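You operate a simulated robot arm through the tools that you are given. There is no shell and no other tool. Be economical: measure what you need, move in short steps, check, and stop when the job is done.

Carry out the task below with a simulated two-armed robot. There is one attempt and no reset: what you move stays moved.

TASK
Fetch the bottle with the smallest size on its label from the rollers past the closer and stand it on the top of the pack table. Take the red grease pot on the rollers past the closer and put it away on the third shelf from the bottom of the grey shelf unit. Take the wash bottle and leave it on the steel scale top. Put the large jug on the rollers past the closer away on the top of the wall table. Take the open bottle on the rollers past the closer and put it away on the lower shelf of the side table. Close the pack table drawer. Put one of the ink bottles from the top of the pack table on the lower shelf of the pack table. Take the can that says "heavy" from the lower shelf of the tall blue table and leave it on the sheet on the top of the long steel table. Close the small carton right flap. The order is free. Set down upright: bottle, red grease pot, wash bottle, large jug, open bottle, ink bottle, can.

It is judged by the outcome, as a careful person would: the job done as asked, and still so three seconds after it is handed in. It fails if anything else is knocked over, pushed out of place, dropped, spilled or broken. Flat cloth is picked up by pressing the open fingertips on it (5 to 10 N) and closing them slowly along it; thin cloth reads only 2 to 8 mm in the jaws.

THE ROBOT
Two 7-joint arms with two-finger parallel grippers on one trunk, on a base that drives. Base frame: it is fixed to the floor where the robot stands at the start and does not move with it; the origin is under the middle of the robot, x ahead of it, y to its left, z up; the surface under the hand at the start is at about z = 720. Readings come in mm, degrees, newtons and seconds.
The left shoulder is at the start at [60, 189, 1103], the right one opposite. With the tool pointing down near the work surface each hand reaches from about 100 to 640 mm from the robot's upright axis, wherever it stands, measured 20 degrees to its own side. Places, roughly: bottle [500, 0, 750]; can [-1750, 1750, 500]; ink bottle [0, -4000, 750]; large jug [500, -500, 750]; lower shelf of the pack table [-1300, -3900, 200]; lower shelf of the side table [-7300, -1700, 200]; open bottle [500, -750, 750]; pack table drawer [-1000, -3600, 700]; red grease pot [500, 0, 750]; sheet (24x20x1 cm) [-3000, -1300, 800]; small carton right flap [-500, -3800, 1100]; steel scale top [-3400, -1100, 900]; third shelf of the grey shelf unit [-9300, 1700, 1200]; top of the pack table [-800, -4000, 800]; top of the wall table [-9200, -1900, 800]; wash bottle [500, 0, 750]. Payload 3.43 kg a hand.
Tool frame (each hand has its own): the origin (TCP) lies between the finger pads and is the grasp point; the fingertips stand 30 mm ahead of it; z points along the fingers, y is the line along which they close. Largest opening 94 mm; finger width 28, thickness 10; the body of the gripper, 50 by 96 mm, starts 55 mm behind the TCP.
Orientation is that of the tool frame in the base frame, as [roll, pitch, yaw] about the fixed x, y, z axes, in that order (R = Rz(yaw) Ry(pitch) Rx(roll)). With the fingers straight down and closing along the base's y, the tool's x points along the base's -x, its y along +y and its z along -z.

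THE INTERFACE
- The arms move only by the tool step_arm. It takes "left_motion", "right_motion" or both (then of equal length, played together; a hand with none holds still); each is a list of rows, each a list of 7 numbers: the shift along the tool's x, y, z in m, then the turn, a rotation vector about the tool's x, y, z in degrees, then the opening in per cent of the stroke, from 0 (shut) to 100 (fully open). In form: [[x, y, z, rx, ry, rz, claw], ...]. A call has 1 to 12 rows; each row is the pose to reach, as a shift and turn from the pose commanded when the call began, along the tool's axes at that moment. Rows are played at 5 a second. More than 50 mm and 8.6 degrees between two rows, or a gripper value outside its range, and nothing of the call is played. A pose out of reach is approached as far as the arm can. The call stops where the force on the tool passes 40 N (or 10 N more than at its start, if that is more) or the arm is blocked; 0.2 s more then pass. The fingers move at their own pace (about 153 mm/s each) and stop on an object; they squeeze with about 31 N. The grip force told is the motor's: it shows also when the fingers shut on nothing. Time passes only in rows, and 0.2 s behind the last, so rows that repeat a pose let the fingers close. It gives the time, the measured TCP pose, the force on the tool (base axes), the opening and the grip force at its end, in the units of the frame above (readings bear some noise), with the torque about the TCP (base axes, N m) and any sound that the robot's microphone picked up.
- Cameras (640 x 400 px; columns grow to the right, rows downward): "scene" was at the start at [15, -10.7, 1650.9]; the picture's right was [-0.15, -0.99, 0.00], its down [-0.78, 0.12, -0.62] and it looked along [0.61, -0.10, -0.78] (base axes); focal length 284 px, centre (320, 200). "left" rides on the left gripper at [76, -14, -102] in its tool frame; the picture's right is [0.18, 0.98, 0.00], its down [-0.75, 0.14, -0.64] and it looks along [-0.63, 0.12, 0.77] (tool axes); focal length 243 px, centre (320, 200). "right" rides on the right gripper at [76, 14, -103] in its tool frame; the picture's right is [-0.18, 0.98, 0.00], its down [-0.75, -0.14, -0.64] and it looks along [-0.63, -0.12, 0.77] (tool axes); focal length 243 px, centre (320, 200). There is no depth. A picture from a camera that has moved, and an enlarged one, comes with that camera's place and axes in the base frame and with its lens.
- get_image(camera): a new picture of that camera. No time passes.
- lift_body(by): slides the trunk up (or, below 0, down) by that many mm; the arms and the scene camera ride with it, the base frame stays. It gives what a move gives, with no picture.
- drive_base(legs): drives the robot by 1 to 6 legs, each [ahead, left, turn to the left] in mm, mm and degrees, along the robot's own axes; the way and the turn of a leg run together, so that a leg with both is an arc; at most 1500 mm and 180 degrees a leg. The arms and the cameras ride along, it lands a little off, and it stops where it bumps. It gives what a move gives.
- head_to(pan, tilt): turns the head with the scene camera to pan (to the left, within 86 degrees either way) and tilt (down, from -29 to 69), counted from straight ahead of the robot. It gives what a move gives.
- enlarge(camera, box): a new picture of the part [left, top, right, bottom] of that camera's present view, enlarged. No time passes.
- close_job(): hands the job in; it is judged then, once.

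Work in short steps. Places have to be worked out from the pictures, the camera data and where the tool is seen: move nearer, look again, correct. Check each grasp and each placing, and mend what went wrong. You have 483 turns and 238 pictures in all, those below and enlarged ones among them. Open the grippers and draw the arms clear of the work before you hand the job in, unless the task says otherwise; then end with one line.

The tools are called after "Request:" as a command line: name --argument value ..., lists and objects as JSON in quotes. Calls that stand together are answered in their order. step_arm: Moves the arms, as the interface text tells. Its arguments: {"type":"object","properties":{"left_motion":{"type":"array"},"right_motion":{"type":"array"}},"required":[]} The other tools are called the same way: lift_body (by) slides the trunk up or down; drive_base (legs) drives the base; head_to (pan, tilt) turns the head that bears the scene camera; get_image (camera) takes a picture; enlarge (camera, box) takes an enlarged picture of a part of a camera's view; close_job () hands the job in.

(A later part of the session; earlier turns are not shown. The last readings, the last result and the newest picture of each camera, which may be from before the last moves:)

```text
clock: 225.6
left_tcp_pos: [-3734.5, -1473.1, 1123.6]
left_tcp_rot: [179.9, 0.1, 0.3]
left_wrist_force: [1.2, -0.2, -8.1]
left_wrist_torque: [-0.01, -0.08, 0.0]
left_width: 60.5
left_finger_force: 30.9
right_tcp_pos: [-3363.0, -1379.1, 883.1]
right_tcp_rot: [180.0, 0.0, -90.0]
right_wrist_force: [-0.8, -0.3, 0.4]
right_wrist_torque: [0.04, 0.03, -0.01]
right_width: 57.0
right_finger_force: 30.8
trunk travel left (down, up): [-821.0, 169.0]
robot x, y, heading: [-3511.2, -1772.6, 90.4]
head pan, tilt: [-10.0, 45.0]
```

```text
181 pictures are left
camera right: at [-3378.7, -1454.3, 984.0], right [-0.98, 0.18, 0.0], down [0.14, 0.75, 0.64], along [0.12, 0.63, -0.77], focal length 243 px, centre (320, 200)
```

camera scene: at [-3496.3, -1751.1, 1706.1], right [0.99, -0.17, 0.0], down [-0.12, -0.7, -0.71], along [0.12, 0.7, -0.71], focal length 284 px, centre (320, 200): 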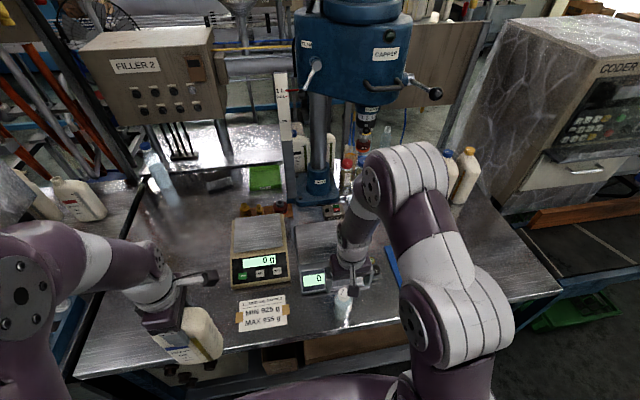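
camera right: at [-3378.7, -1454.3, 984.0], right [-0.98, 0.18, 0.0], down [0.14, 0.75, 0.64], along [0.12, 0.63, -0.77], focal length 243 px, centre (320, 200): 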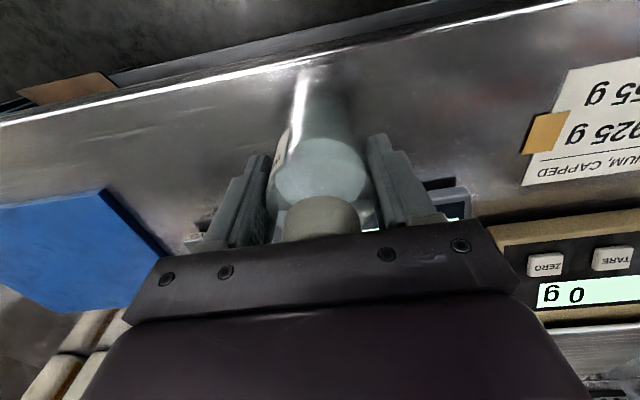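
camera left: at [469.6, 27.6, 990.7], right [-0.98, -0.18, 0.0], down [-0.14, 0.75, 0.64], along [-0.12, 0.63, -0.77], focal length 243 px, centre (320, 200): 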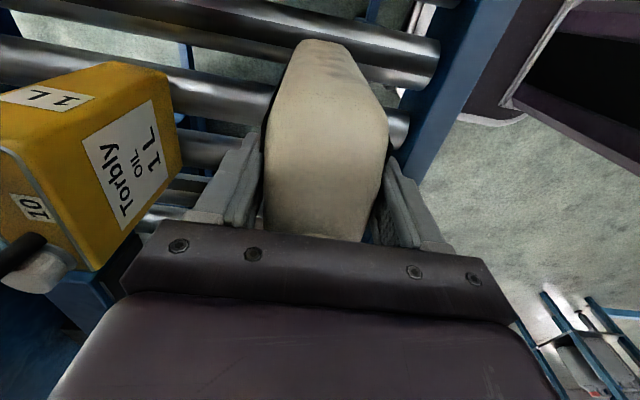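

Gripped. I lift, carry it forward over the plate.

Request:
step_arm --right_motion '[[0, 0, -0.03, 0, 0, 0, 0], [0, 0, -0.07, 0, 0, 0, 0], [0, 0, -0.11, 0, 0, 0, 0], [0, 0, -0.13, 0, 0, 0, 0], [-0.03, 0, -0.13, 0, 0, 0, 0], [-0.06, 0, -0.13, 0, 0, 0, 0], [-0.09, 0, -0.13, 0, 0, 0, 0], [-0.12, 0, -0.13, 0, 0, 0, 0], [-0.15, 0, -0.13, 0, 0, 0, 0], [-0.18, 0, -0.13, 0, 0, 0, 0], [-0.2, 0, -0.13, 0, 0, 0, 0], [-0.2, 0, -0.12, 0, 0, 0, 0]]'

Request:
get_image --camera "right"

Request:
enlarge --camera "scene" --box '[220, 170, 420, 310]'

```text
clock: 228.2
left_tcp_pos: [-3735.9, -1472.4, 1124.6]
left_tcp_rot: [180.0, -0.2, 0.4]
left_wrist_force: [0.0, 0.2, -7.6]
left_wrist_torque: [-0.02, -0.03, -0.02]
left_width: 60.2
left_finger_force: 30.6
right_tcp_pos: [-3362.2, -1176.1, 1001.5]
right_tcp_rot: [180.0, -0.1, -90.0]
right_wrist_force: [0.5, 0.3, -2.7]
right_wrist_torque: [-0.04, 0.0, 0.01]
right_width: 57.0
right_finger_force: 30.5
trunk travel left (down, up): [-821.0, 169.0]
robot x, y, heading: [-3509.4, -1776.8, 90.5]
head pan, tilt: [-10.0, 45.0]
```

```text
180 pictures are left
camera right: at [-3378.3, -1250.9, 1102.9], right [-0.98, 0.18, 0.0], down [0.14, 0.75, 0.64], along [0.12, 0.63, -0.77], focal length 243 px, centre (320, 200)
```

right: 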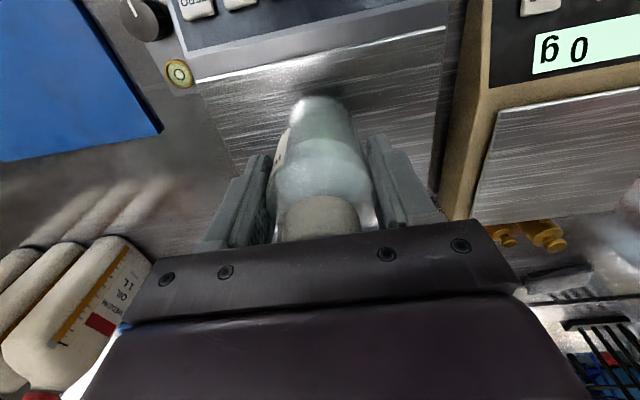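

```text
2.86 times, centred on (320, 240) of scene
camera zoom: at [-3496.2, -1750.2, 1706.0], right [0.99, -0.17, 0.0], down [-0.12, -0.7, -0.71], along [0.12, 0.7, -0.71], focal length 811 px, centre (320, 86)
```

zoom: 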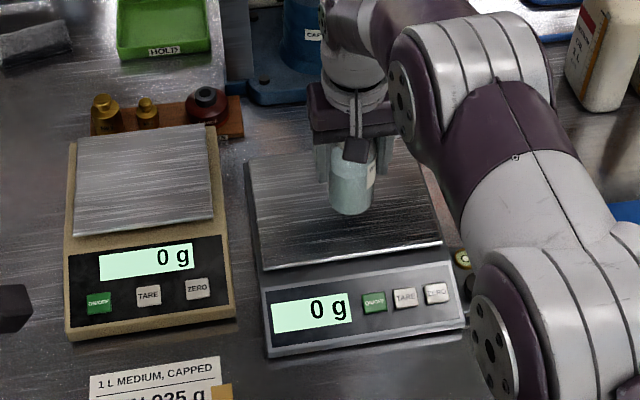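

It is over the plate. I lower to just above expected contact (z≈962).

Request:
step_arm --right_motion '[[0, 0, 0.015, 0, 0, 0, 0], [0, 0, 0.028, 0, 0, 0, 0], [0, 0, 0.034, 0, 0, 0, 0], [0, 0, 0.037, 0, 0, 0, 0]]'

Request:
enlarge --camera "scene" --box '[270, 190, 390, 310]'

```text
clock: 229.2
left_tcp_pos: [-3734.6, -1472.5, 1124.9]
left_tcp_rot: [179.7, -0.1, 0.5]
left_wrist_force: [-0.1, 0.0, -6.6]
left_wrist_torque: [-0.04, -0.08, 0.03]
left_width: 60.6
left_finger_force: 31.3
right_tcp_pos: [-3362.3, -1174.8, 964.4]
right_tcp_rot: [-180.0, 0.0, -90.0]
right_wrist_force: [-0.4, 0.4, -1.5]
right_wrist_torque: [-0.01, -0.01, 0.03]
right_width: 56.9
right_finger_force: 30.7
trunk travel left (down, up): [-821.0, 169.0]
robot x, y, heading: [-3508.6, -1767.1, 90.4]
head pan, tilt: [-10.0, 45.0]
```

```text
3.33 times, centred on (330, 250) of scene
camera zoom: at [-3496.2, -1749.7, 1706.0], right [0.99, -0.17, 0.0], down [-0.12, -0.7, -0.71], along [0.12, 0.7, -0.71], focal length 946 px, centre (287, 33)
```

zoom: 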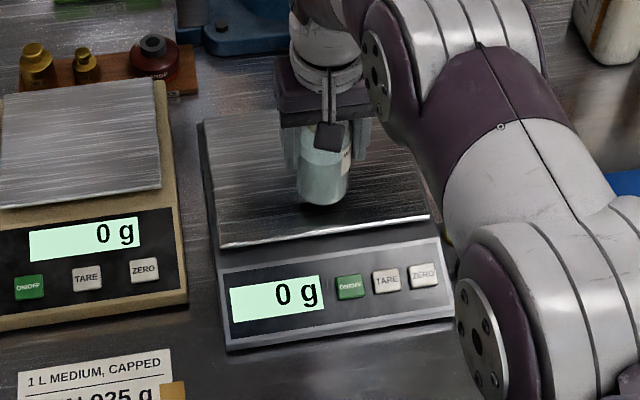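

Very near. I continue in 2 mm steps watching force.

Request:
step_arm --right_motion '[[0, 0, 0.002, 0, 0, 0, 0], [0, 0, 0.004, 0, 0, 0, 0], [0, 0, 0.006, 0, 0, 0, 0]]'

Request:
step_arm --right_motion '[[0, 0, 0.002, 0, 0, 0, 0], [0, 0, 0.004, 0, 0, 0, 0]]'

```text
clock: 230.0
left_tcp_pos: [-3735.2, -1473.0, 1123.9]
left_tcp_rot: [179.9, 0.0, 0.4]
left_wrist_force: [-1.0, -0.6, -7.7]
left_wrist_torque: [0.01, -0.06, 0.03]
left_width: 60.2
left_finger_force: 30.8
right_tcp_pos: [-3363.5, -1176.0, 956.5]
right_tcp_rot: [-180.0, 0.0, -90.0]
right_wrist_force: [-0.1, 0.2, -1.4]
right_wrist_torque: [-0.07, 0.04, -0.01]
right_width: 56.9
right_finger_force: 31.0
trunk travel left (down, up): [-821.0, 169.0]
robot x, y, heading: [-3509.2, -1773.6, 90.4]
head pan, tilt: [-10.0, 45.0]
```

```text
clock: 230.6
left_tcp_pos: [-3735.3, -1472.2, 1124.0]
left_tcp_rot: [179.9, 0.0, 0.3]
left_wrist_force: [-0.1, 0.9, -7.9]
left_wrist_torque: [-0.01, -0.07, -0.02]
left_width: 60.6
left_finger_force: 31.2
right_tcp_pos: [-3363.2, -1175.9, 955.0]
right_tcp_rot: [179.9, 0.0, -90.0]
right_wrist_force: [0.5, 0.1, -1.5]
right_wrist_torque: [-0.02, 0.0, 0.03]
right_width: 56.8
right_finger_force: 31.6
trunk travel left (down, up): [-821.0, 169.0]
robot x, y, heading: [-3508.1, -1775.5, 90.4]
head pan, tilt: [-10.0, 45.0]
```

Request:
step_arm --right_motion '[[0, 0, 0.002, 0, 0, 0, 0], [0, 0, 0.004, 0, 0, 0, 0], [0, 0, 0.006, 0, 0, 0, 0]]'

Request:
enlarge --camera "scene" --box '[270, 190, 390, 310]'

```text
clock: 231.4
left_tcp_pos: [-3734.8, -1472.9, 1123.8]
left_tcp_rot: [179.9, 0.0, 0.3]
left_wrist_force: [-0.2, 0.4, -7.1]
left_wrist_torque: [0.0, -0.08, 0.01]
left_width: 60.5
left_finger_force: 31.4
right_tcp_pos: [-3361.9, -1176.2, 946.0]
right_tcp_rot: [-180.0, -0.1, -90.1]
right_wrist_force: [-0.2, 0.4, -2.4]
right_wrist_torque: [0.01, 0.01, 0.05]
right_width: 56.6
right_finger_force: 31.1
trunk travel left (down, up): [-821.0, 169.0]
robot x, y, heading: [-3510.1, -1773.8, 90.5]
head pan, tilt: [-10.0, 45.0]
```

```text
3.33 times, centred on (330, 250) of scene
camera zoom: at [-3496.3, -1749.9, 1706.0], right [0.99, -0.17, 0.0], down [-0.12, -0.7, -0.71], along [0.12, 0.7, -0.71], focal length 946 px, centre (287, 33)
```

zoom: 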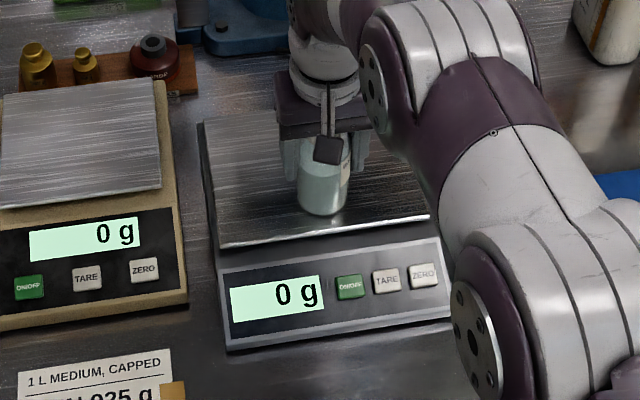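

Still 0 g; I keep lowering gently.

Request:
step_arm --right_motion '[[0, 0, 0.003, 0, 0, 0, 0], [0, 0, 0.006, 0, 0, 0, 0], [0, 0, 0.008, 0, 0, 0, 0]]'

Request:
step_arm --right_motion '[[0, 0, 0.003, 0, 0, 0, 0], [0, 0, 0.006, 0, 0, 0, 0]]'

```text
clock: 232.2
left_tcp_pos: [-3735.9, -1473.9, 1124.6]
left_tcp_rot: [180.0, -0.1, 0.5]
left_wrist_force: [1.0, -0.3, -7.3]
left_wrist_torque: [0.03, -0.08, -0.02]
left_width: 60.3
left_finger_force: 31.3
right_tcp_pos: [-3361.4, -1176.0, 941.7]
right_tcp_rot: [179.9, 0.3, -90.1]
right_wrist_force: [0.0, 1.0, 13.4]
right_wrist_torque: [-0.12, 0.28, -0.04]
right_width: 56.8
right_finger_force: 30.7
trunk travel left (down, up): [-821.0, 169.0]
robot x, y, heading: [-3512.2, -1772.8, 90.5]
head pan, tilt: [-10.0, 45.0]
```

```text
clock: 232.8
left_tcp_pos: [-3734.4, -1474.2, 1124.6]
left_tcp_rot: [179.9, -0.1, 0.4]
left_wrist_force: [0.1, -0.3, -7.2]
left_wrist_torque: [-0.02, -0.07, 0.03]
left_width: 60.5
left_finger_force: 30.5
right_tcp_pos: [-3362.7, -1176.4, 938.6]
right_tcp_rot: [179.9, 0.4, -90.1]
right_wrist_force: [4.1, 7.2, 27.6]
right_wrist_torque: [0.38, 0.0, 0.05]
right_width: 56.4
right_finger_force: 31.4
trunk travel left (down, up): [-821.0, 169.0]
robot x, y, heading: [-3506.5, -1769.5, 90.7]
head pan, tilt: [-10.0, 45.0]
```

Contact. I ease up 4 mm, open, and rise straight up.

Request:
step_arm --right_motion '[[0, 0, -0.004, 0, 0, 0, 0], [0, 0, -0.005, 0, 0, 0, 30], [0, 0, -0.005, 0, 0, 0, 80], [0, 0, -0.005, 0, 0, 0, 100], [0, 0, -0.03, 0, 0, 0, 100], [0, 0, -0.06, 0, 0, 0, 100], [0, 0, -0.1, 0, 0, 0, 100], [0, 0, -0.13, 0, 0, 0, 100]]'

Request:
enlarge --camera "scene" --box '[270, 190, 390, 310]'

Request:
get_image --camera "right"

```text
clock: 234.6
left_tcp_pos: [-3734.6, -1473.4, 1124.0]
left_tcp_rot: [179.9, 0.0, 0.3]
left_wrist_force: [-0.8, -0.3, -7.3]
left_wrist_torque: [0.02, -0.08, 0.0]
left_width: 60.2
left_finger_force: 31.4
right_tcp_pos: [-3361.5, -1183.9, 1062.1]
right_tcp_rot: [-180.0, -0.2, -90.0]
right_wrist_force: [-0.5, 0.4, -0.7]
right_wrist_torque: [0.01, 0.02, 0.03]
right_width: 94.1
right_finger_force: 0.1
right hand out of reach, approached as far as the arm can: row 8
trunk travel left (down, up): [-821.0, 169.0]
robot x, y, heading: [-3510.9, -1772.0, 90.4]
head pan, tilt: [-10.0, 45.0]
```

```text
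3.33 times, centred on (330, 250) of scene
camera zoom: at [-3496.4, -1750.6, 1706.0], right [0.99, -0.17, 0.0], down [-0.12, -0.7, -0.71], along [0.12, 0.7, -0.71], focal length 946 px, centre (287, 33)
```

zoom: 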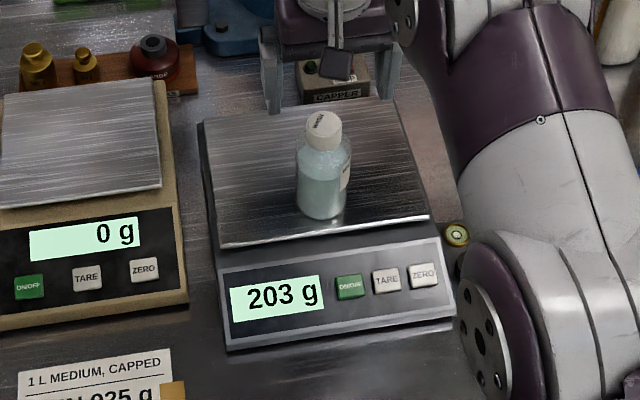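

```text
175 pictures are left
camera right: at [-3376.4, -1258.8, 1163.3], right [-0.98, 0.18, 0.0], down [0.14, 0.75, 0.64], along [0.12, 0.63, -0.77], focal length 243 px, centre (320, 200)
```

right: 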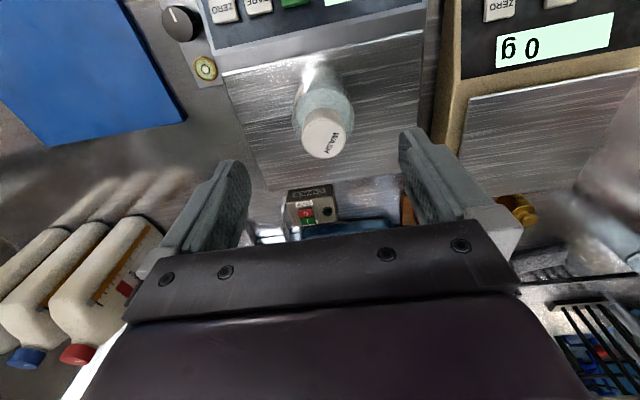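

Wash bottle done (203 g on the scale). I retract the right hand and drive to the pack table with the heavy oil bottle.

Request:
step_arm --right_motion '[[0.04, -0.01, 0, 0, 0, 0, 100], [0.08, -0.02, 0, 0, 0, 0, 100], [0.12, -0.03, 0, 0, 0, 0, 100], [0.16, -0.04, 0, 0, 0, 0, 100], [0.2, -0.05, 0, 0, 0, 0, 100], [0.24, -0.06, 0, 0, 0, 0, 100], [0.28, -0.07, 0, 0, 0, 0, 100]]'

Request:
drive_base --legs '[[-650, 0, 0], [0, 0, 179.5], [0, 1450, 0], [0, 400, 0]]'

Request:
head_to --pan 10 --tilt 28

Request:
get_image --camera "scene"

```text
clock: 236.2
left_tcp_pos: [-3734.0, -1475.1, 1125.4]
left_tcp_rot: [179.9, 0.0, 0.4]
left_wrist_force: [0.4, -0.1, -7.5]
left_wrist_torque: [0.03, -0.04, 0.0]
left_width: 60.1
left_finger_force: 30.9
right_tcp_pos: [-3292.4, -1463.7, 1058.3]
right_tcp_rot: [-179.9, 0.1, -90.0]
right_wrist_force: [0.1, -0.5, 0.0]
right_wrist_torque: [-0.01, 0.0, 0.0]
right_width: 94.0
right_finger_force: 0.1
trunk travel left (down, up): [-821.0, 169.0]
robot x, y, heading: [-3511.6, -1771.4, 90.5]
head pan, tilt: [-10.0, 45.0]
```

```text
clock: 256.2
left_tcp_pos: [-1409.1, -2724.3, 1123.9]
left_tcp_rot: [179.8, 0.0, 179.5]
left_wrist_force: [0.1, 0.4, -7.2]
left_wrist_torque: [0.0, 0.04, 0.0]
left_width: 60.3
left_finger_force: 30.8
right_tcp_pos: [-1851.1, -2728.7, 1056.9]
right_tcp_rot: [180.0, 0.0, 89.1]
right_wrist_force: [-0.2, 0.2, -0.4]
right_wrist_torque: [-0.02, 0.02, 0.0]
right_width: 94.1
right_finger_force: 0.1
trunk travel left (down, up): [-821.0, 169.0]
robot x, y, heading: [-1625.2, -2420.8, -90.3]
head pan, tilt: [-10.0, 45.0]
```

```text
clock: 257.1
left_tcp_pos: [-1407.1, -2725.0, 1123.8]
left_tcp_rot: [179.9, -0.1, 179.5]
left_wrist_force: [-0.7, -0.1, -6.7]
left_wrist_torque: [-0.01, 0.06, 0.0]
left_width: 60.1
left_finger_force: 30.4
right_tcp_pos: [-1850.8, -2728.8, 1058.2]
right_tcp_rot: [180.0, -0.1, 89.1]
right_wrist_force: [0.3, -0.9, -0.6]
right_wrist_torque: [0.02, -0.01, -0.01]
right_width: 93.9
right_finger_force: 0.0
trunk travel left (down, up): [-821.0, 169.0]
robot x, y, heading: [-1626.1, -2422.2, -90.5]
head pan, tilt: [10.0, 28.0]
```

```text
174 pictures are left
camera scene: at [-1610.7, -2451.8, 1731.7], right [-0.99, -0.17, 0.0], down [-0.08, 0.46, -0.88], along [0.15, -0.87, -0.47], focal length 284 px, centre (320, 200)
```

scene: 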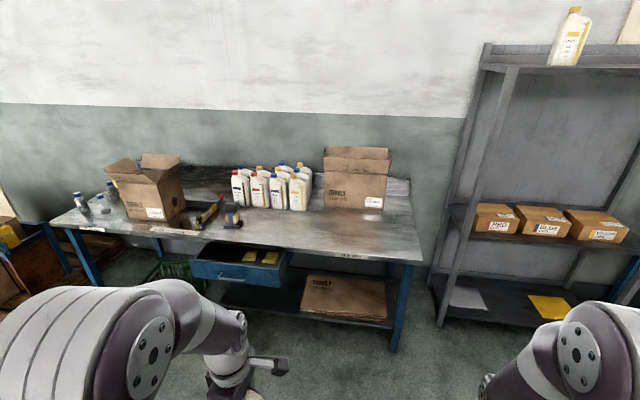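

Free spot at the front right of the pack table, ≈(-1500,-3830). I drive up to the table.

Request:
drive_base --legs '[[870, -60, 0]]'

Request:
head_to --pan 10 --tilt 45

Request:
get_image --camera "scene"

```text
clock: 261.7
left_tcp_pos: [-1472.2, -3593.3, 1124.9]
left_tcp_rot: [179.9, 0.0, 179.7]
left_wrist_force: [0.1, -0.2, -8.1]
left_wrist_torque: [0.01, 0.07, 0.0]
left_width: 60.2
left_finger_force: 31.0
right_tcp_pos: [-1914.4, -3596.0, 1058.5]
right_tcp_rot: [179.9, 0.1, 89.2]
right_wrist_force: [-0.1, 0.0, 0.4]
right_wrist_torque: [0.01, 0.01, 0.02]
right_width: 93.8
right_finger_force: 0.1
trunk travel left (down, up): [-821.0, 169.0]
robot x, y, heading: [-1694.0, -3285.1, -90.3]
head pan, tilt: [10.0, 28.0]
```

```text
clock: 262.5
left_tcp_pos: [-1471.8, -3592.5, 1124.5]
left_tcp_rot: [179.8, 0.0, 179.7]
left_wrist_force: [0.5, 0.0, -7.2]
left_wrist_torque: [0.03, 0.07, 0.01]
left_width: 60.1
left_finger_force: 31.1
right_tcp_pos: [-1914.9, -3597.1, 1057.8]
right_tcp_rot: [180.0, 0.0, 89.2]
right_wrist_force: [1.0, -0.6, 0.0]
right_wrist_torque: [0.01, -0.01, -0.02]
right_width: 94.1
right_finger_force: 0.1
trunk travel left (down, up): [-821.0, 169.0]
robot x, y, heading: [-1695.6, -3287.0, -90.4]
head pan, tilt: [10.0, 45.0]
```

```text
173 pictures are left
camera scene: at [-1678.4, -3310.3, 1706.1], right [-0.99, -0.17, 0.0], down [-0.12, 0.7, -0.71], along [0.12, -0.7, -0.71], focal length 284 px, centre (320, 200)
```

scene: 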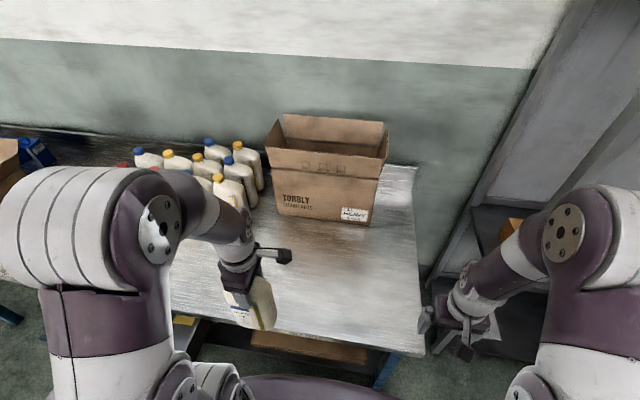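

I move the bottle forward over the free spot and lower to just above the table.

Request:
step_arm --left_motion '[[0, -0.04, 0, 0, 0, 0, 0], [0, -0.08, 0, 0, 0, 0, 0], [0, -0.12, 0, 0, 0, 0, 0], [0, -0.16, 0, 0, 0, 0, 0], [0, -0.19, 0.02, 0, 0, 0, 0], [0, -0.19, 0.06, 0, 0, 0, 0], [0, -0.19, 0.1, 0, 0, 0, 0], [0, -0.19, 0.13, 0, 0, 0, 0], [0, -0.19, 0.15, 0, 0, 0, 0], [0, -0.19, 0.165, 0, 0, 0, 0]]'

Request:
enlarge --camera "scene" --box '[190, 180, 390, 360]'

```text
clock: 264.6
left_tcp_pos: [-1472.5, -3784.5, 976.7]
left_tcp_rot: [-179.0, 0.1, 179.7]
left_wrist_force: [-0.6, 7.4, 28.8]
left_wrist_torque: [0.74, 0.12, 0.04]
left_width: 61.4
left_finger_force: 31.0
right_tcp_pos: [-1916.0, -3594.6, 1058.8]
right_tcp_rot: [-179.9, 0.2, 89.2]
right_wrist_force: [0.1, -0.4, -0.8]
right_wrist_torque: [0.02, -0.01, -0.05]
right_width: 93.9
right_finger_force: 0.1
trunk travel left (down, up): [-821.0, 169.0]
robot x, y, heading: [-1693.5, -3288.0, -90.6]
head pan, tilt: [10.0, 45.0]
stopped in row 10 (left hand): the force on the tool passed its limit at 43 N (the readings are from after the stop); the commanded pose is now the measured one
```

```text
2.22 times, centred on (290, 270) of scene
camera zoom: at [-1680.2, -3305.1, 1706.6], right [-0.99, -0.17, 0.0], down [-0.12, 0.7, -0.71], along [0.12, -0.7, -0.71], focal length 631 px, centre (387, 44)
```

zoom: 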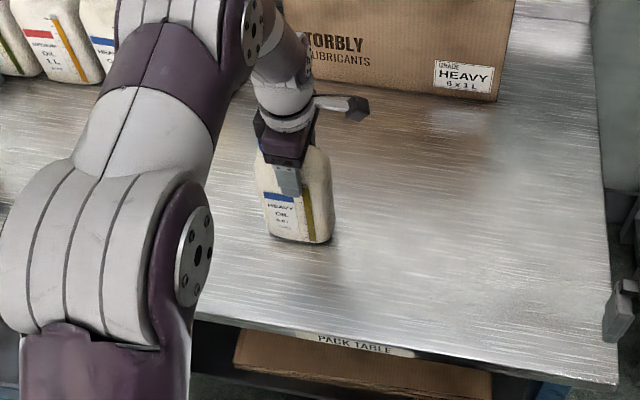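

It has touched down. I relieve 3 mm, open, and rise.

Request:
step_arm --left_motion '[[0, 0, -0.003, 0, 0, 0, 0], [0, 0, -0.004, 0, 0, 0, 10], [0, 0, -0.004, 0, 0, 0, 60], [0, 0, -0.004, 0, 0, 0, 100], [0, 0, -0.004, 0, 0, 0, 100], [0, 0, -0.03, 0, 0, 0, 100], [0, 0, -0.07, 0, 0, 0, 100], [0, 0, -0.11, 0, 0, 0, 100], [0, 0, -0.15, 0, 0, 0, 100]]'

Request:
get_image --camera "scene"

```text
clock: 266.6
left_tcp_pos: [-1471.9, -3786.0, 1120.0]
left_tcp_rot: [-179.3, 0.1, 179.7]
left_wrist_force: [-0.7, -0.7, 0.7]
left_wrist_torque: [0.03, -0.01, -0.01]
left_width: 93.8
left_finger_force: 0.0
right_tcp_pos: [-1915.8, -3597.2, 1057.5]
right_tcp_rot: [180.0, 0.2, 89.2]
right_wrist_force: [0.0, 0.4, 0.1]
right_wrist_torque: [-0.01, -0.02, -0.03]
right_width: 94.1
right_finger_force: 0.0
trunk travel left (down, up): [-821.0, 169.0]
robot x, y, heading: [-1693.0, -3290.2, -90.2]
head pan, tilt: [10.0, 45.0]
```

```text
171 pictures are left
camera scene: at [-1679.1, -3308.3, 1706.0], right [-0.99, -0.17, 0.0], down [-0.12, 0.7, -0.71], along [0.12, -0.7, -0.71], focal length 284 px, centre (320, 200)
```

scene: 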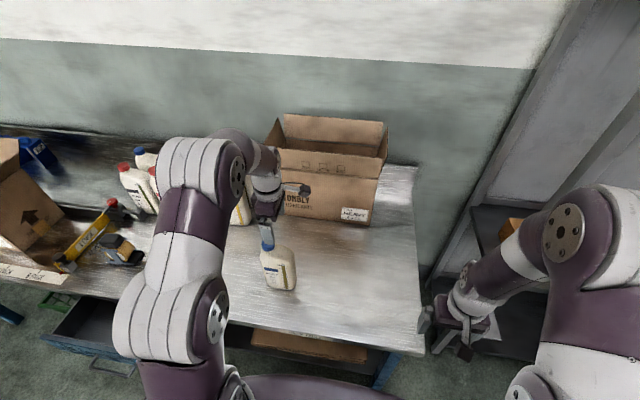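

The heavy bottle stands on the pack table. I draw the left hand back while testing a further wrist turn (camera-forward), useful for shelf work.

Request:
step_arm --left_motion '[[0, 0.03, 0, 0, 0, -8, 100], [0, 0.06, 0, 0, 0, -16, 100], [0, 0.09, 0, 0, 0, -24, 100], [0, 0.12, 0, 0, 0, -32, 100], [0, 0.15, 0, 0, 0, -40, 100], [0, 0.18, 0, 0, 0, -48, 100], [0, 0.2, 0, 0, 0, -56, 100], [0, 0.2, 0, 0, 0, -64, 100], [0, 0.2, 0, 0, 0, -72, 100], [0, 0.2, 0, 0, 0, -80, 100], [0, 0.2, 0, 0, 0, -88, 100]]'

Request:
enlarge --camera "scene" --box '[220, 180, 360, 320]'

```text
clock: 269.0
left_tcp_pos: [-1469.8, -3584.3, 1119.2]
left_tcp_rot: [-179.9, -0.7, -92.0]
left_wrist_force: [0.3, 0.6, 0.2]
left_wrist_torque: [-0.01, 0.01, -0.01]
left_width: 93.8
left_finger_force: 0.0
right_tcp_pos: [-1914.8, -3597.1, 1057.3]
right_tcp_rot: [179.9, 0.0, 89.2]
right_wrist_force: [-0.4, 0.0, 0.1]
right_wrist_torque: [0.01, 0.02, 0.0]
right_width: 93.7
right_finger_force: 0.1
trunk travel left (down, up): [-821.0, 169.0]
robot x, y, heading: [-1695.3, -3288.3, -90.3]
head pan, tilt: [10.0, 45.0]
```

```text
2.86 times, centred on (290, 250) of scene
camera zoom: at [-1678.7, -3309.8, 1706.0], right [-0.99, -0.17, 0.0], down [-0.12, 0.7, -0.71], along [0.12, -0.7, -0.71], focal length 811 px, centre (406, 57)
```

zoom: 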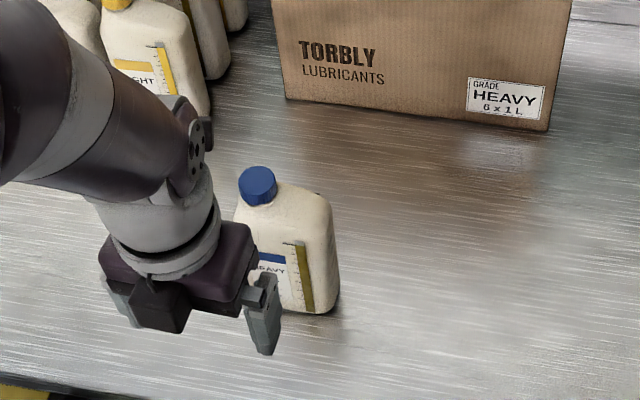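

The wrist can flip. Now I go along the table to the ink bottles, tipping the left tool horizontal (camera up) on the way.

Request:
drive_base --legs '[[-500, 0, 0], [0, 1450, 0]]'

Request:
step_arm --left_motion '[[0, 0, 0, 0, 8, 0, 100], [0, 0, 0, 0, 16, 0, 100], [0, 0, 0, 0, 24, 0, 100], [0, 0, 0, 0, 32, 0, 100], [0, 0, 0, 0, 40, 0, 100], [0, 0, 0, 0, 48, 0, 100], [0, 0, 0, 0, 56, 0, 100], [0, 0, 0, 0, 64, 0, 100], [0, 0, 0, 0, 72, 0, 100], [0, 0, 0, 0, 80, 0, 100], [0, 0, 0, 0, 88, 0, 100], [0, 0, 0, 0, 90, 0, 100]]'

Request:
head_to --pan 0 --tilt 35

Request:
get_image --camera "scene"

```text
clock: 278.6
left_tcp_pos: [-58.9, -3067.5, 1119.6]
left_tcp_rot: [-179.8, -0.7, -91.3]
left_wrist_force: [0.6, 0.6, -0.2]
left_wrist_torque: [0.02, 0.02, 0.05]
left_width: 94.3
left_finger_force: 0.1
right_tcp_pos: [-501.9, -3087.5, 1058.3]
right_tcp_rot: [-179.9, -0.1, 90.3]
right_wrist_force: [-0.5, -0.5, 0.6]
right_wrist_torque: [0.04, -0.01, 0.04]
right_width: 94.2
right_finger_force: 0.1
trunk travel left (down, up): [-821.0, 169.0]
robot x, y, heading: [-281.1, -2775.3, -89.4]
head pan, tilt: [10.0, 45.0]
```

```text
clock: 281.2
left_tcp_pos: [-34.4, -3102.9, 1148.7]
left_tcp_rot: [-179.8, -58.5, -91.5]
left_wrist_force: [-1.1, -0.6, -0.3]
left_wrist_torque: [0.04, 0.01, -0.02]
left_width: 94.4
left_finger_force: 0.0
left hand out of reach, approached as far as the arm can: row 3, 4, 5, 6, 7, 8, 9, 10, 11, 12
right_tcp_pos: [-503.2, -3086.7, 1058.2]
right_tcp_rot: [180.0, 0.0, 90.1]
right_wrist_force: [1.0, -0.4, 0.1]
right_wrist_torque: [0.01, 0.03, 0.0]
right_width: 94.1
right_finger_force: 0.0
trunk travel left (down, up): [-821.0, 169.0]
robot x, y, heading: [-287.0, -2772.2, -89.1]
head pan, tilt: [10.0, 45.0]
```

```text
clock: 281.9
left_tcp_pos: [-33.3, -3103.2, 1148.2]
left_tcp_rot: [-179.9, -58.5, -91.5]
left_wrist_force: [-0.1, 0.5, -0.1]
left_wrist_torque: [0.01, -0.02, -0.02]
left_width: 94.0
left_finger_force: 0.0
right_tcp_pos: [-503.0, -3087.7, 1057.4]
right_tcp_rot: [180.0, 0.0, 90.2]
right_wrist_force: [0.8, -0.3, 0.2]
right_wrist_torque: [0.0, -0.01, 0.02]
right_width: 94.2
right_finger_force: 0.0
trunk travel left (down, up): [-821.0, 169.0]
robot x, y, heading: [-284.9, -2775.3, -89.2]
head pan, tilt: [0.0, 35.0]
```

```text
169 pictures are left
camera scene: at [-285.1, -2803.7, 1720.8], right [-1.0, -0.01, 0.0], down [-0.01, 0.57, -0.82], along [0.01, -0.82, -0.57], focal length 284 px, centre (320, 200)
```

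scene: 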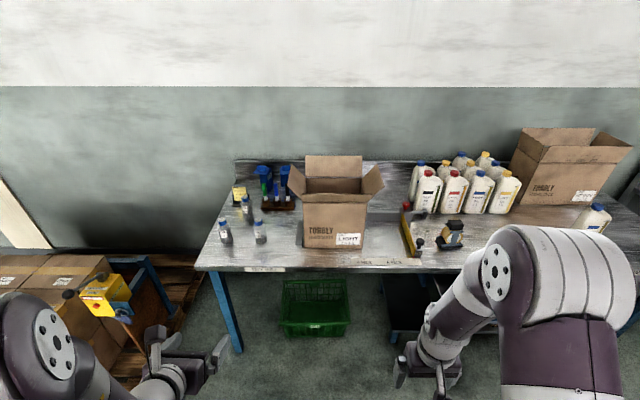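

The tool needs more reach to go horizontal; I extend it forward and zoom on the ink bottles and carton.

Request:
step_arm --left_motion '[[0, 0, 0.04, 0, 0, 0, 100], [0, 0, 0.08, 0, 0, 0, 100], [0, 0, 0.12, 0, 0, 0, 100], [0, 0, 0.16, 0, 0, 0, 100], [0, 0, 0.2, 0, 0, 0, 100], [0, 0, 0.24, 0, 0, 0, 100], [0, 0, 0.28, 0, 0, 0, 100], [0, 0, 0.28, 0, 0, 0, 100]]'

Request:
enlarge --camera "scene" --box '[190, 140, 400, 280]'

```text
clock: 283.7
left_tcp_pos: [-36.2, -3341.1, 1002.1]
left_tcp_rot: [-179.9, -58.4, -91.5]
left_wrist_force: [0.7, 1.3, 0.0]
left_wrist_torque: [0.01, 0.02, 0.0]
left_width: 93.9
left_finger_force: 0.1
right_tcp_pos: [-503.2, -3086.0, 1057.5]
right_tcp_rot: [-180.0, 0.0, 90.2]
right_wrist_force: [0.4, -0.6, -0.2]
right_wrist_torque: [-0.04, 0.01, -0.03]
right_width: 93.8
right_finger_force: 0.1
trunk travel left (down, up): [-821.0, 169.0]
robot x, y, heading: [-285.2, -2775.8, -89.3]
head pan, tilt: [0.0, 35.0]
```

```text
2.86 times, centred on (295, 210) of scene
camera zoom: at [-285.2, -2803.1, 1720.9], right [-1.0, -0.01, 0.0], down [-0.01, 0.57, -0.82], along [0.01, -0.82, -0.57], focal length 811 px, centre (391, 171)
```

zoom: 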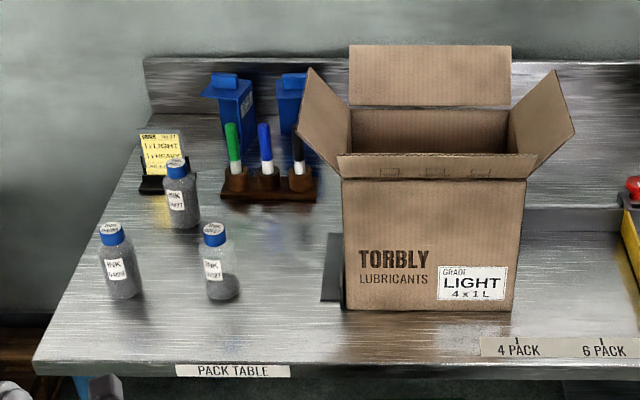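

Ink bottle C is at ≈(5,-3785), ~57 mm wide, ~130 tall; carton flaps are visible. I finish levelling the left tool and lower the trunk.

Request:
step_arm --left_motion '[[0, 0, 0, 0, 8, 0, 100], [0, 0, 0, 0, 16, 0, 100], [0, 0, 0, 0, 24, 0, 100], [0, 0, 0, 0, 31.5, 0, 100], [0, 0, 0, 0, 31.5, 0, 100]]'

Request:
lift_body --by -140

Request:
get_image --camera "left"

Request:
get_image --camera "scene"

```text
clock: 284.9
left_tcp_pos: [-25.8, -3404.4, 1004.8]
left_tcp_rot: [-174.8, -89.3, -96.8]
left_wrist_force: [0.1, 0.4, 0.2]
left_wrist_torque: [-0.03, -0.01, 0.0]
left_width: 94.0
left_finger_force: 0.0
left hand out of reach, approached as far as the arm can: row 3, 4, 5
right_tcp_pos: [-502.5, -3086.7, 1059.2]
right_tcp_rot: [179.9, 0.1, 90.2]
right_wrist_force: [-0.5, -0.2, -0.7]
right_wrist_torque: [-0.02, -0.02, 0.04]
right_width: 93.9
right_finger_force: 0.1
trunk travel left (down, up): [-821.0, 169.0]
robot x, y, heading: [-286.0, -2775.7, -89.3]
head pan, tilt: [0.0, 35.0]
```

```text
clock: 286.6
left_tcp_pos: [-25.7, -3404.0, 864.4]
left_tcp_rot: [-174.4, -89.4, -96.9]
left_wrist_force: [0.7, -0.3, 0.0]
left_wrist_torque: [0.02, 0.02, 0.02]
left_width: 93.7
left_finger_force: 0.1
right_tcp_pos: [-502.7, -3087.7, 917.8]
right_tcp_rot: [-179.9, 0.0, 90.2]
right_wrist_force: [0.7, -0.9, 0.4]
right_wrist_torque: [-0.01, -0.01, 0.01]
right_width: 93.9
right_finger_force: 0.1
trunk travel left (down, up): [-681.0, 309.0]
robot x, y, heading: [-285.7, -2780.1, -89.2]
head pan, tilt: [0.0, 35.0]
```

```text
167 pictures are left
camera left: at [-9.7, -3303.0, 941.5], right [-0.98, 0.02, 0.18], down [-0.12, 0.65, -0.75], along [-0.14, -0.76, -0.64], focal length 243 px, centre (320, 200)
```

left: 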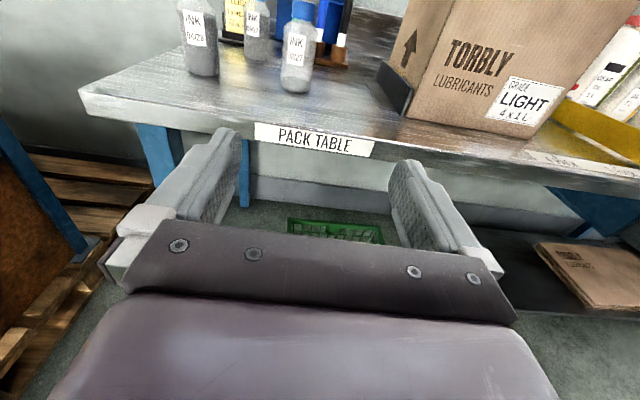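

```text
166 pictures are left
camera scene: at [-285.1, -2803.7, 1580.9], right [-1.0, -0.01, 0.0], down [-0.01, 0.57, -0.82], along [0.01, -0.82, -0.57], focal length 284 px, centre (320, 200)
```

scene: 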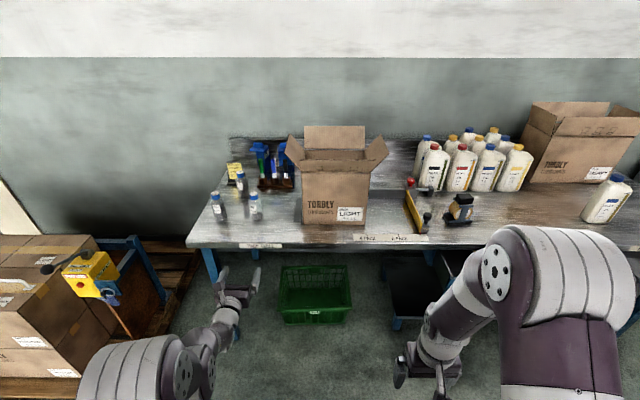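

Table top ≈800, ink C centre ≈(0,-3800). I drive in part way and check alignment.

Request:
drive_base --legs '[[260, 20, 0]]'

Request:
get_image --camera "left"

```text
clock: 288.4
left_tcp_pos: [-2.9, -3660.5, 865.1]
left_tcp_rot: [-175.2, -89.3, -96.2]
left_wrist_force: [-0.2, -0.7, -0.6]
left_wrist_torque: [-0.03, 0.05, 0.01]
left_width: 94.3
left_finger_force: 0.2
right_tcp_pos: [-479.1, -3343.1, 918.1]
right_tcp_rot: [-180.0, -0.1, 90.3]
right_wrist_force: [0.1, 0.4, -0.4]
right_wrist_torque: [0.03, 0.02, -0.01]
right_width: 93.8
right_finger_force: 0.1
trunk travel left (down, up): [-681.0, 309.0]
robot x, y, heading: [-261.8, -3031.9, -89.4]
head pan, tilt: [0.0, 35.0]
```

```text
165 pictures are left
camera left: at [13.9, -3559.5, 941.1], right [-0.98, 0.02, 0.18], down [-0.12, 0.65, -0.75], along [-0.14, -0.76, -0.64], focal length 243 px, centre (320, 200)
```

left: 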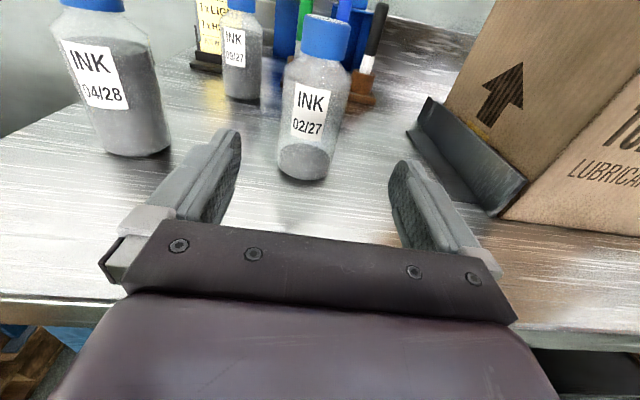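

Aligned. I drive the last 118 mm and close.

Request:
drive_base --legs '[[118, 1, 0]]'

Request:
step_arm --left_motion '[[0, 0, 0, 0, 0, 0, 60], [0, 0, 0, 0, 0, 0, 0], [0, 0, 0, 0, 0, 0, 0], [0, 0, 0, 0, 0, 0, 0]]'

Request:
get_image --camera "left"

```text
clock: 289.6
left_tcp_pos: [-2.2, -3781.0, 864.0]
left_tcp_rot: [-175.0, -89.2, -96.5]
left_wrist_force: [-0.1, -0.7, -0.5]
left_wrist_torque: [-0.01, -0.03, 0.0]
left_width: 94.1
left_finger_force: 0.1
right_tcp_pos: [-478.4, -3462.0, 918.2]
right_tcp_rot: [179.9, 0.0, 90.1]
right_wrist_force: [0.2, 0.1, -0.6]
right_wrist_torque: [0.0, -0.03, 0.0]
right_width: 94.2
right_finger_force: 0.1
trunk travel left (down, up): [-681.0, 309.0]
robot x, y, heading: [-258.5, -3153.6, -89.4]
head pan, tilt: [0.0, 35.0]
```

```text
clock: 290.6
left_tcp_pos: [-2.4, -3780.9, 865.2]
left_tcp_rot: [-174.9, -89.3, -96.6]
left_wrist_force: [0.6, 0.5, 0.9]
left_wrist_torque: [0.02, -0.02, 0.02]
left_width: 58.8
left_finger_force: 31.0
right_tcp_pos: [-477.8, -3461.8, 918.3]
right_tcp_rot: [180.0, 0.0, 90.0]
right_wrist_force: [1.1, 0.6, -0.5]
right_wrist_torque: [0.0, 0.04, -0.01]
right_width: 94.2
right_finger_force: 0.1
trunk travel left (down, up): [-681.0, 309.0]
robot x, y, heading: [-259.6, -3148.9, -89.5]
head pan, tilt: [0.0, 35.0]
```

```text
164 pictures are left
camera left: at [14.3, -3679.0, 941.2], right [-0.98, 0.03, 0.18], down [-0.12, 0.65, -0.75], along [-0.14, -0.76, -0.64], focal length 243 px, centre (320, 200)
```

left: 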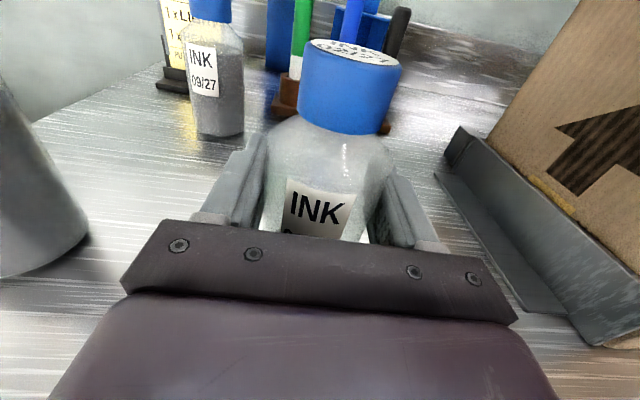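

Gripped (59 mm). I lift, back off, go right to x≈-1307, and look at the lower shelf.

Request:
lift_body --by 60

Request:
drive_base --legs '[[-430, 0, 0], [0, -1050, 0]]'

Request:
lift_body --by -400

Request:
lift_body --by -210

Request:
head_to --pan 15 --tilt 30

Request:
get_image --camera "scene"

Request:
get_image --camera "left"

```text
clock: 291.6
left_tcp_pos: [-2.4, -3780.6, 923.8]
left_tcp_rot: [-175.3, -89.3, -96.4]
left_wrist_force: [0.3, -0.7, -0.1]
left_wrist_torque: [-0.01, -0.03, 0.01]
left_width: 58.9
left_finger_force: 31.1
right_tcp_pos: [-477.5, -3462.0, 978.4]
right_tcp_rot: [-180.0, 0.0, 90.1]
right_wrist_force: [0.1, -0.4, -0.1]
right_wrist_torque: [-0.01, -0.02, 0.02]
right_width: 94.0
right_finger_force: 0.0
trunk travel left (down, up): [-741.0, 249.0]
robot x, y, heading: [-257.8, -3151.1, -89.5]
head pan, tilt: [0.0, 35.0]
```

```text
clock: 299.3
left_tcp_pos: [-1051.5, -3365.8, 924.2]
left_tcp_rot: [-174.7, -89.3, -95.8]
left_wrist_force: [-0.3, -0.4, -0.6]
left_wrist_torque: [0.01, -0.02, -0.01]
left_width: 58.8
left_finger_force: 30.9
right_tcp_pos: [-1534.8, -3055.8, 978.5]
right_tcp_rot: [180.0, 0.0, 91.1]
right_wrist_force: [0.2, -0.1, 0.8]
right_wrist_torque: [0.01, -0.03, 0.01]
right_width: 94.3
right_finger_force: 0.2
trunk travel left (down, up): [-741.0, 249.0]
robot x, y, heading: [-1323.1, -2739.2, -88.4]
head pan, tilt: [0.0, 35.0]
```

```text
clock: 303.1
left_tcp_pos: [-1052.9, -3365.3, 524.3]
left_tcp_rot: [-175.1, -89.4, -95.5]
left_wrist_force: [0.7, -0.6, -1.0]
left_wrist_torque: [-0.02, 0.02, 0.0]
left_width: 58.7
left_finger_force: 31.0
right_tcp_pos: [-1534.0, -3055.3, 578.0]
right_tcp_rot: [180.0, 0.0, 91.1]
right_wrist_force: [0.4, -0.5, -1.1]
right_wrist_torque: [0.02, 0.02, 0.01]
right_width: 94.2
right_finger_force: 0.1
trunk travel left (down, up): [-341.0, 649.0]
robot x, y, heading: [-1318.2, -2740.1, -88.5]
head pan, tilt: [0.0, 35.0]
```

```text
clock: 305.4
left_tcp_pos: [-1052.8, -3365.6, 315.0]
left_tcp_rot: [-174.9, -89.3, -95.6]
left_wrist_force: [0.4, 0.3, -0.7]
left_wrist_torque: [0.02, 0.0, 0.03]
left_width: 58.5
left_finger_force: 31.1
right_tcp_pos: [-1535.1, -3055.8, 368.7]
right_tcp_rot: [-179.9, 0.1, 91.1]
right_wrist_force: [-0.6, 0.4, 0.3]
right_wrist_torque: [-0.02, 0.05, -0.01]
right_width: 94.1
right_finger_force: 0.1
trunk travel left (down, up): [-131.0, 859.0]
robot x, y, heading: [-1321.1, -2741.4, -88.5]
head pan, tilt: [0.0, 35.0]
```

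```text
clock: 306.2
left_tcp_pos: [-1052.0, -3365.3, 315.2]
left_tcp_rot: [-175.0, -89.3, -95.5]
left_wrist_force: [0.6, 0.3, 0.1]
left_wrist_torque: [0.04, 0.02, -0.01]
left_width: 57.9
left_finger_force: 31.3
right_tcp_pos: [-1533.8, -3055.0, 367.9]
right_tcp_rot: [-179.9, 0.1, 91.2]
right_wrist_force: [0.9, -0.1, -0.1]
right_wrist_torque: [0.0, -0.02, 0.01]
right_width: 94.1
right_finger_force: 0.0
trunk travel left (down, up): [-131.0, 859.0]
robot x, y, heading: [-1321.3, -2742.5, -88.8]
head pan, tilt: [15.0, 30.0]
```

```text
163 pictures are left
camera scene: at [-1297.9, -2767.3, 1038.6], right [-0.96, -0.29, 0.0], down [-0.14, 0.48, -0.87], along [0.25, -0.83, -0.5], focal length 284 px, centre (320, 200)
```

scene: 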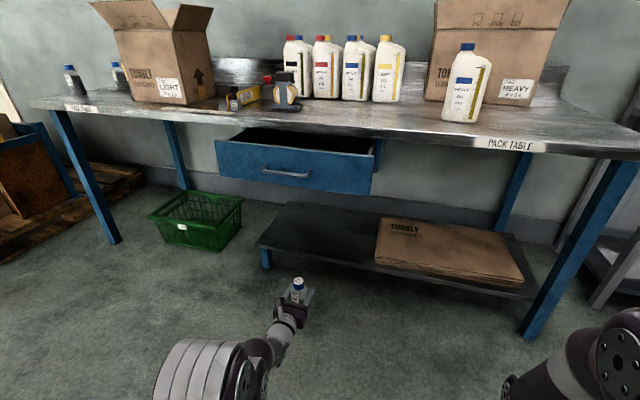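

```text
162 pictures are left
camera left: at [-1037.9, -3263.4, 391.3], right [-0.98, 0.01, 0.18], down [-0.13, 0.65, -0.75], along [-0.12, -0.76, -0.64], focal length 243 px, centre (320, 200)
```

left: 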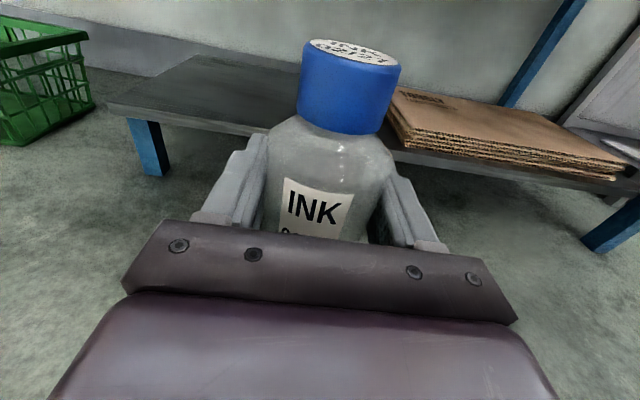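

Shelf corner ≈(-750,-3652,198); free space at x>-1240. I drive in 393 mm over the shelf.

Request:
drive_base --legs '[[393, 0, 0]]'

Request:
lift_body --by -40

Request:
get_image --camera "left"

Request:
get_image --camera "scene"

```text
clock: 308.7
left_tcp_pos: [-1035.4, -3767.9, 314.5]
left_tcp_rot: [-175.1, -89.4, -95.0]
left_wrist_force: [0.4, -0.5, -0.9]
left_wrist_torque: [0.0, 0.05, -0.01]
left_width: 58.2
left_finger_force: 30.5
right_tcp_pos: [-1518.5, -3462.1, 368.3]
right_tcp_rot: [179.9, 0.0, 91.6]
right_wrist_force: [-0.2, -0.2, 0.1]
right_wrist_torque: [-0.04, 0.01, 0.0]
right_width: 94.2
right_finger_force: 0.0
trunk travel left (down, up): [-131.0, 859.0]
robot x, y, heading: [-1304.7, -3147.6, -88.1]
head pan, tilt: [15.0, 30.0]
```

```text
clock: 309.5
left_tcp_pos: [-1033.4, -3767.5, 273.9]
left_tcp_rot: [-174.7, -89.4, -95.4]
left_wrist_force: [0.2, -0.9, -0.4]
left_wrist_torque: [0.02, -0.01, -0.02]
left_width: 58.3
left_finger_force: 30.6
right_tcp_pos: [-1519.7, -3461.6, 328.4]
right_tcp_rot: [179.9, 0.0, 91.4]
right_wrist_force: [0.1, 0.9, -1.4]
right_wrist_torque: [0.02, 0.0, 0.01]
right_width: 94.1
right_finger_force: 0.1
trunk travel left (down, up): [-91.0, 899.0]
robot x, y, heading: [-1311.7, -3147.4, -88.0]
head pan, tilt: [15.0, 30.0]
```

```text
161 pictures are left
camera left: at [-1021.1, -3665.5, 351.4], right [-0.98, 0.0, 0.18], down [-0.14, 0.65, -0.75], along [-0.12, -0.76, -0.64], focal length 243 px, centre (320, 200)
```

left: 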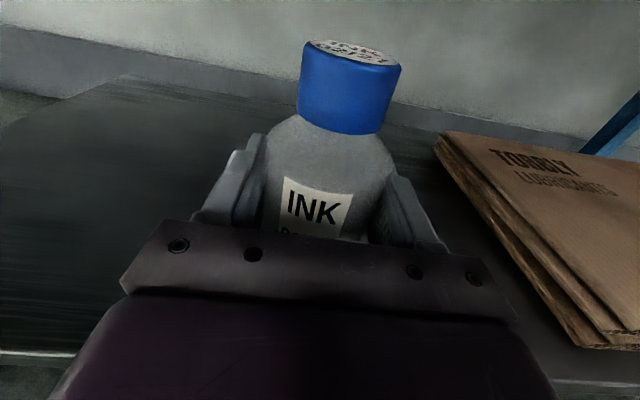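

```text
160 pictures are left
camera scene: at [-1284.8, -3171.4, 998.7], right [-0.96, -0.29, 0.0], down [-0.15, 0.48, -0.87], along [0.25, -0.83, -0.5], focal length 284 px, centre (320, 200)
```

scene: 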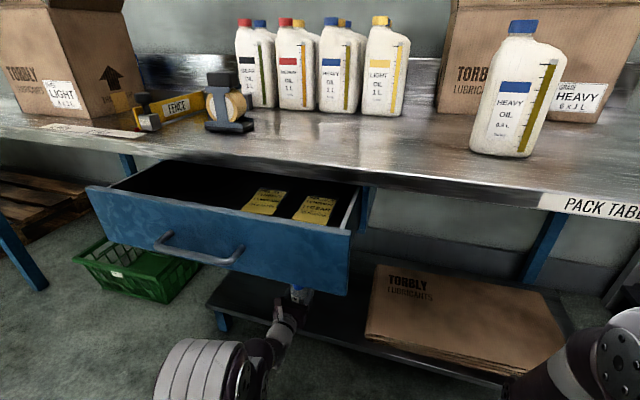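

Well over the shelf. I lower in small trunk steps until contact.

Request:
lift_body --by -8

Request:
lift_body --by -5

Request:
lift_body --by -5

```text
clock: 310.1
left_tcp_pos: [-1035.2, -3766.8, 267.2]
left_tcp_rot: [-175.0, -89.3, -95.1]
left_wrist_force: [-0.4, -0.4, -0.5]
left_wrist_torque: [0.01, -0.02, 0.02]
left_width: 58.1
left_finger_force: 30.8
right_tcp_pos: [-1518.9, -3460.9, 319.5]
right_tcp_rot: [180.0, 0.1, 91.5]
right_wrist_force: [0.0, -0.1, 0.2]
right_wrist_torque: [0.01, -0.02, 0.01]
right_width: 94.1
right_finger_force: 0.0
trunk travel left (down, up): [-83.0, 907.0]
robot x, y, heading: [-1309.2, -3145.4, -88.1]
head pan, tilt: [15.0, 30.0]
```

```text
clock: 310.6
left_tcp_pos: [-1034.5, -3767.0, 262.1]
left_tcp_rot: [-175.2, -89.3, -95.1]
left_wrist_force: [0.1, 0.3, -0.4]
left_wrist_torque: [0.0, -0.06, 0.02]
left_width: 58.4
left_finger_force: 30.9
right_tcp_pos: [-1519.7, -3461.2, 314.6]
right_tcp_rot: [-179.9, 0.0, 91.5]
right_wrist_force: [0.6, 0.3, -0.5]
right_wrist_torque: [-0.04, -0.02, 0.03]
right_width: 94.2
right_finger_force: 0.0
trunk travel left (down, up): [-78.0, 912.0]
robot x, y, heading: [-1310.3, -3147.6, -88.0]
head pan, tilt: [15.0, 30.0]
```

```text
clock: 311.2
left_tcp_pos: [-1035.6, -3767.3, 256.2]
left_tcp_rot: [-175.2, -89.3, -94.9]
left_wrist_force: [0.0, 0.0, -0.7]
left_wrist_torque: [-0.01, -0.02, 0.05]
left_width: 58.4
left_finger_force: 30.9
right_tcp_pos: [-1519.7, -3459.9, 310.1]
right_tcp_rot: [-180.0, 0.0, 91.5]
right_wrist_force: [0.7, -0.3, -0.5]
right_wrist_torque: [0.0, 0.01, -0.01]
right_width: 93.9
right_finger_force: 0.1
trunk travel left (down, up): [-73.0, 917.0]
robot x, y, heading: [-1309.5, -3144.6, -88.2]
head pan, tilt: [15.0, 30.0]
```

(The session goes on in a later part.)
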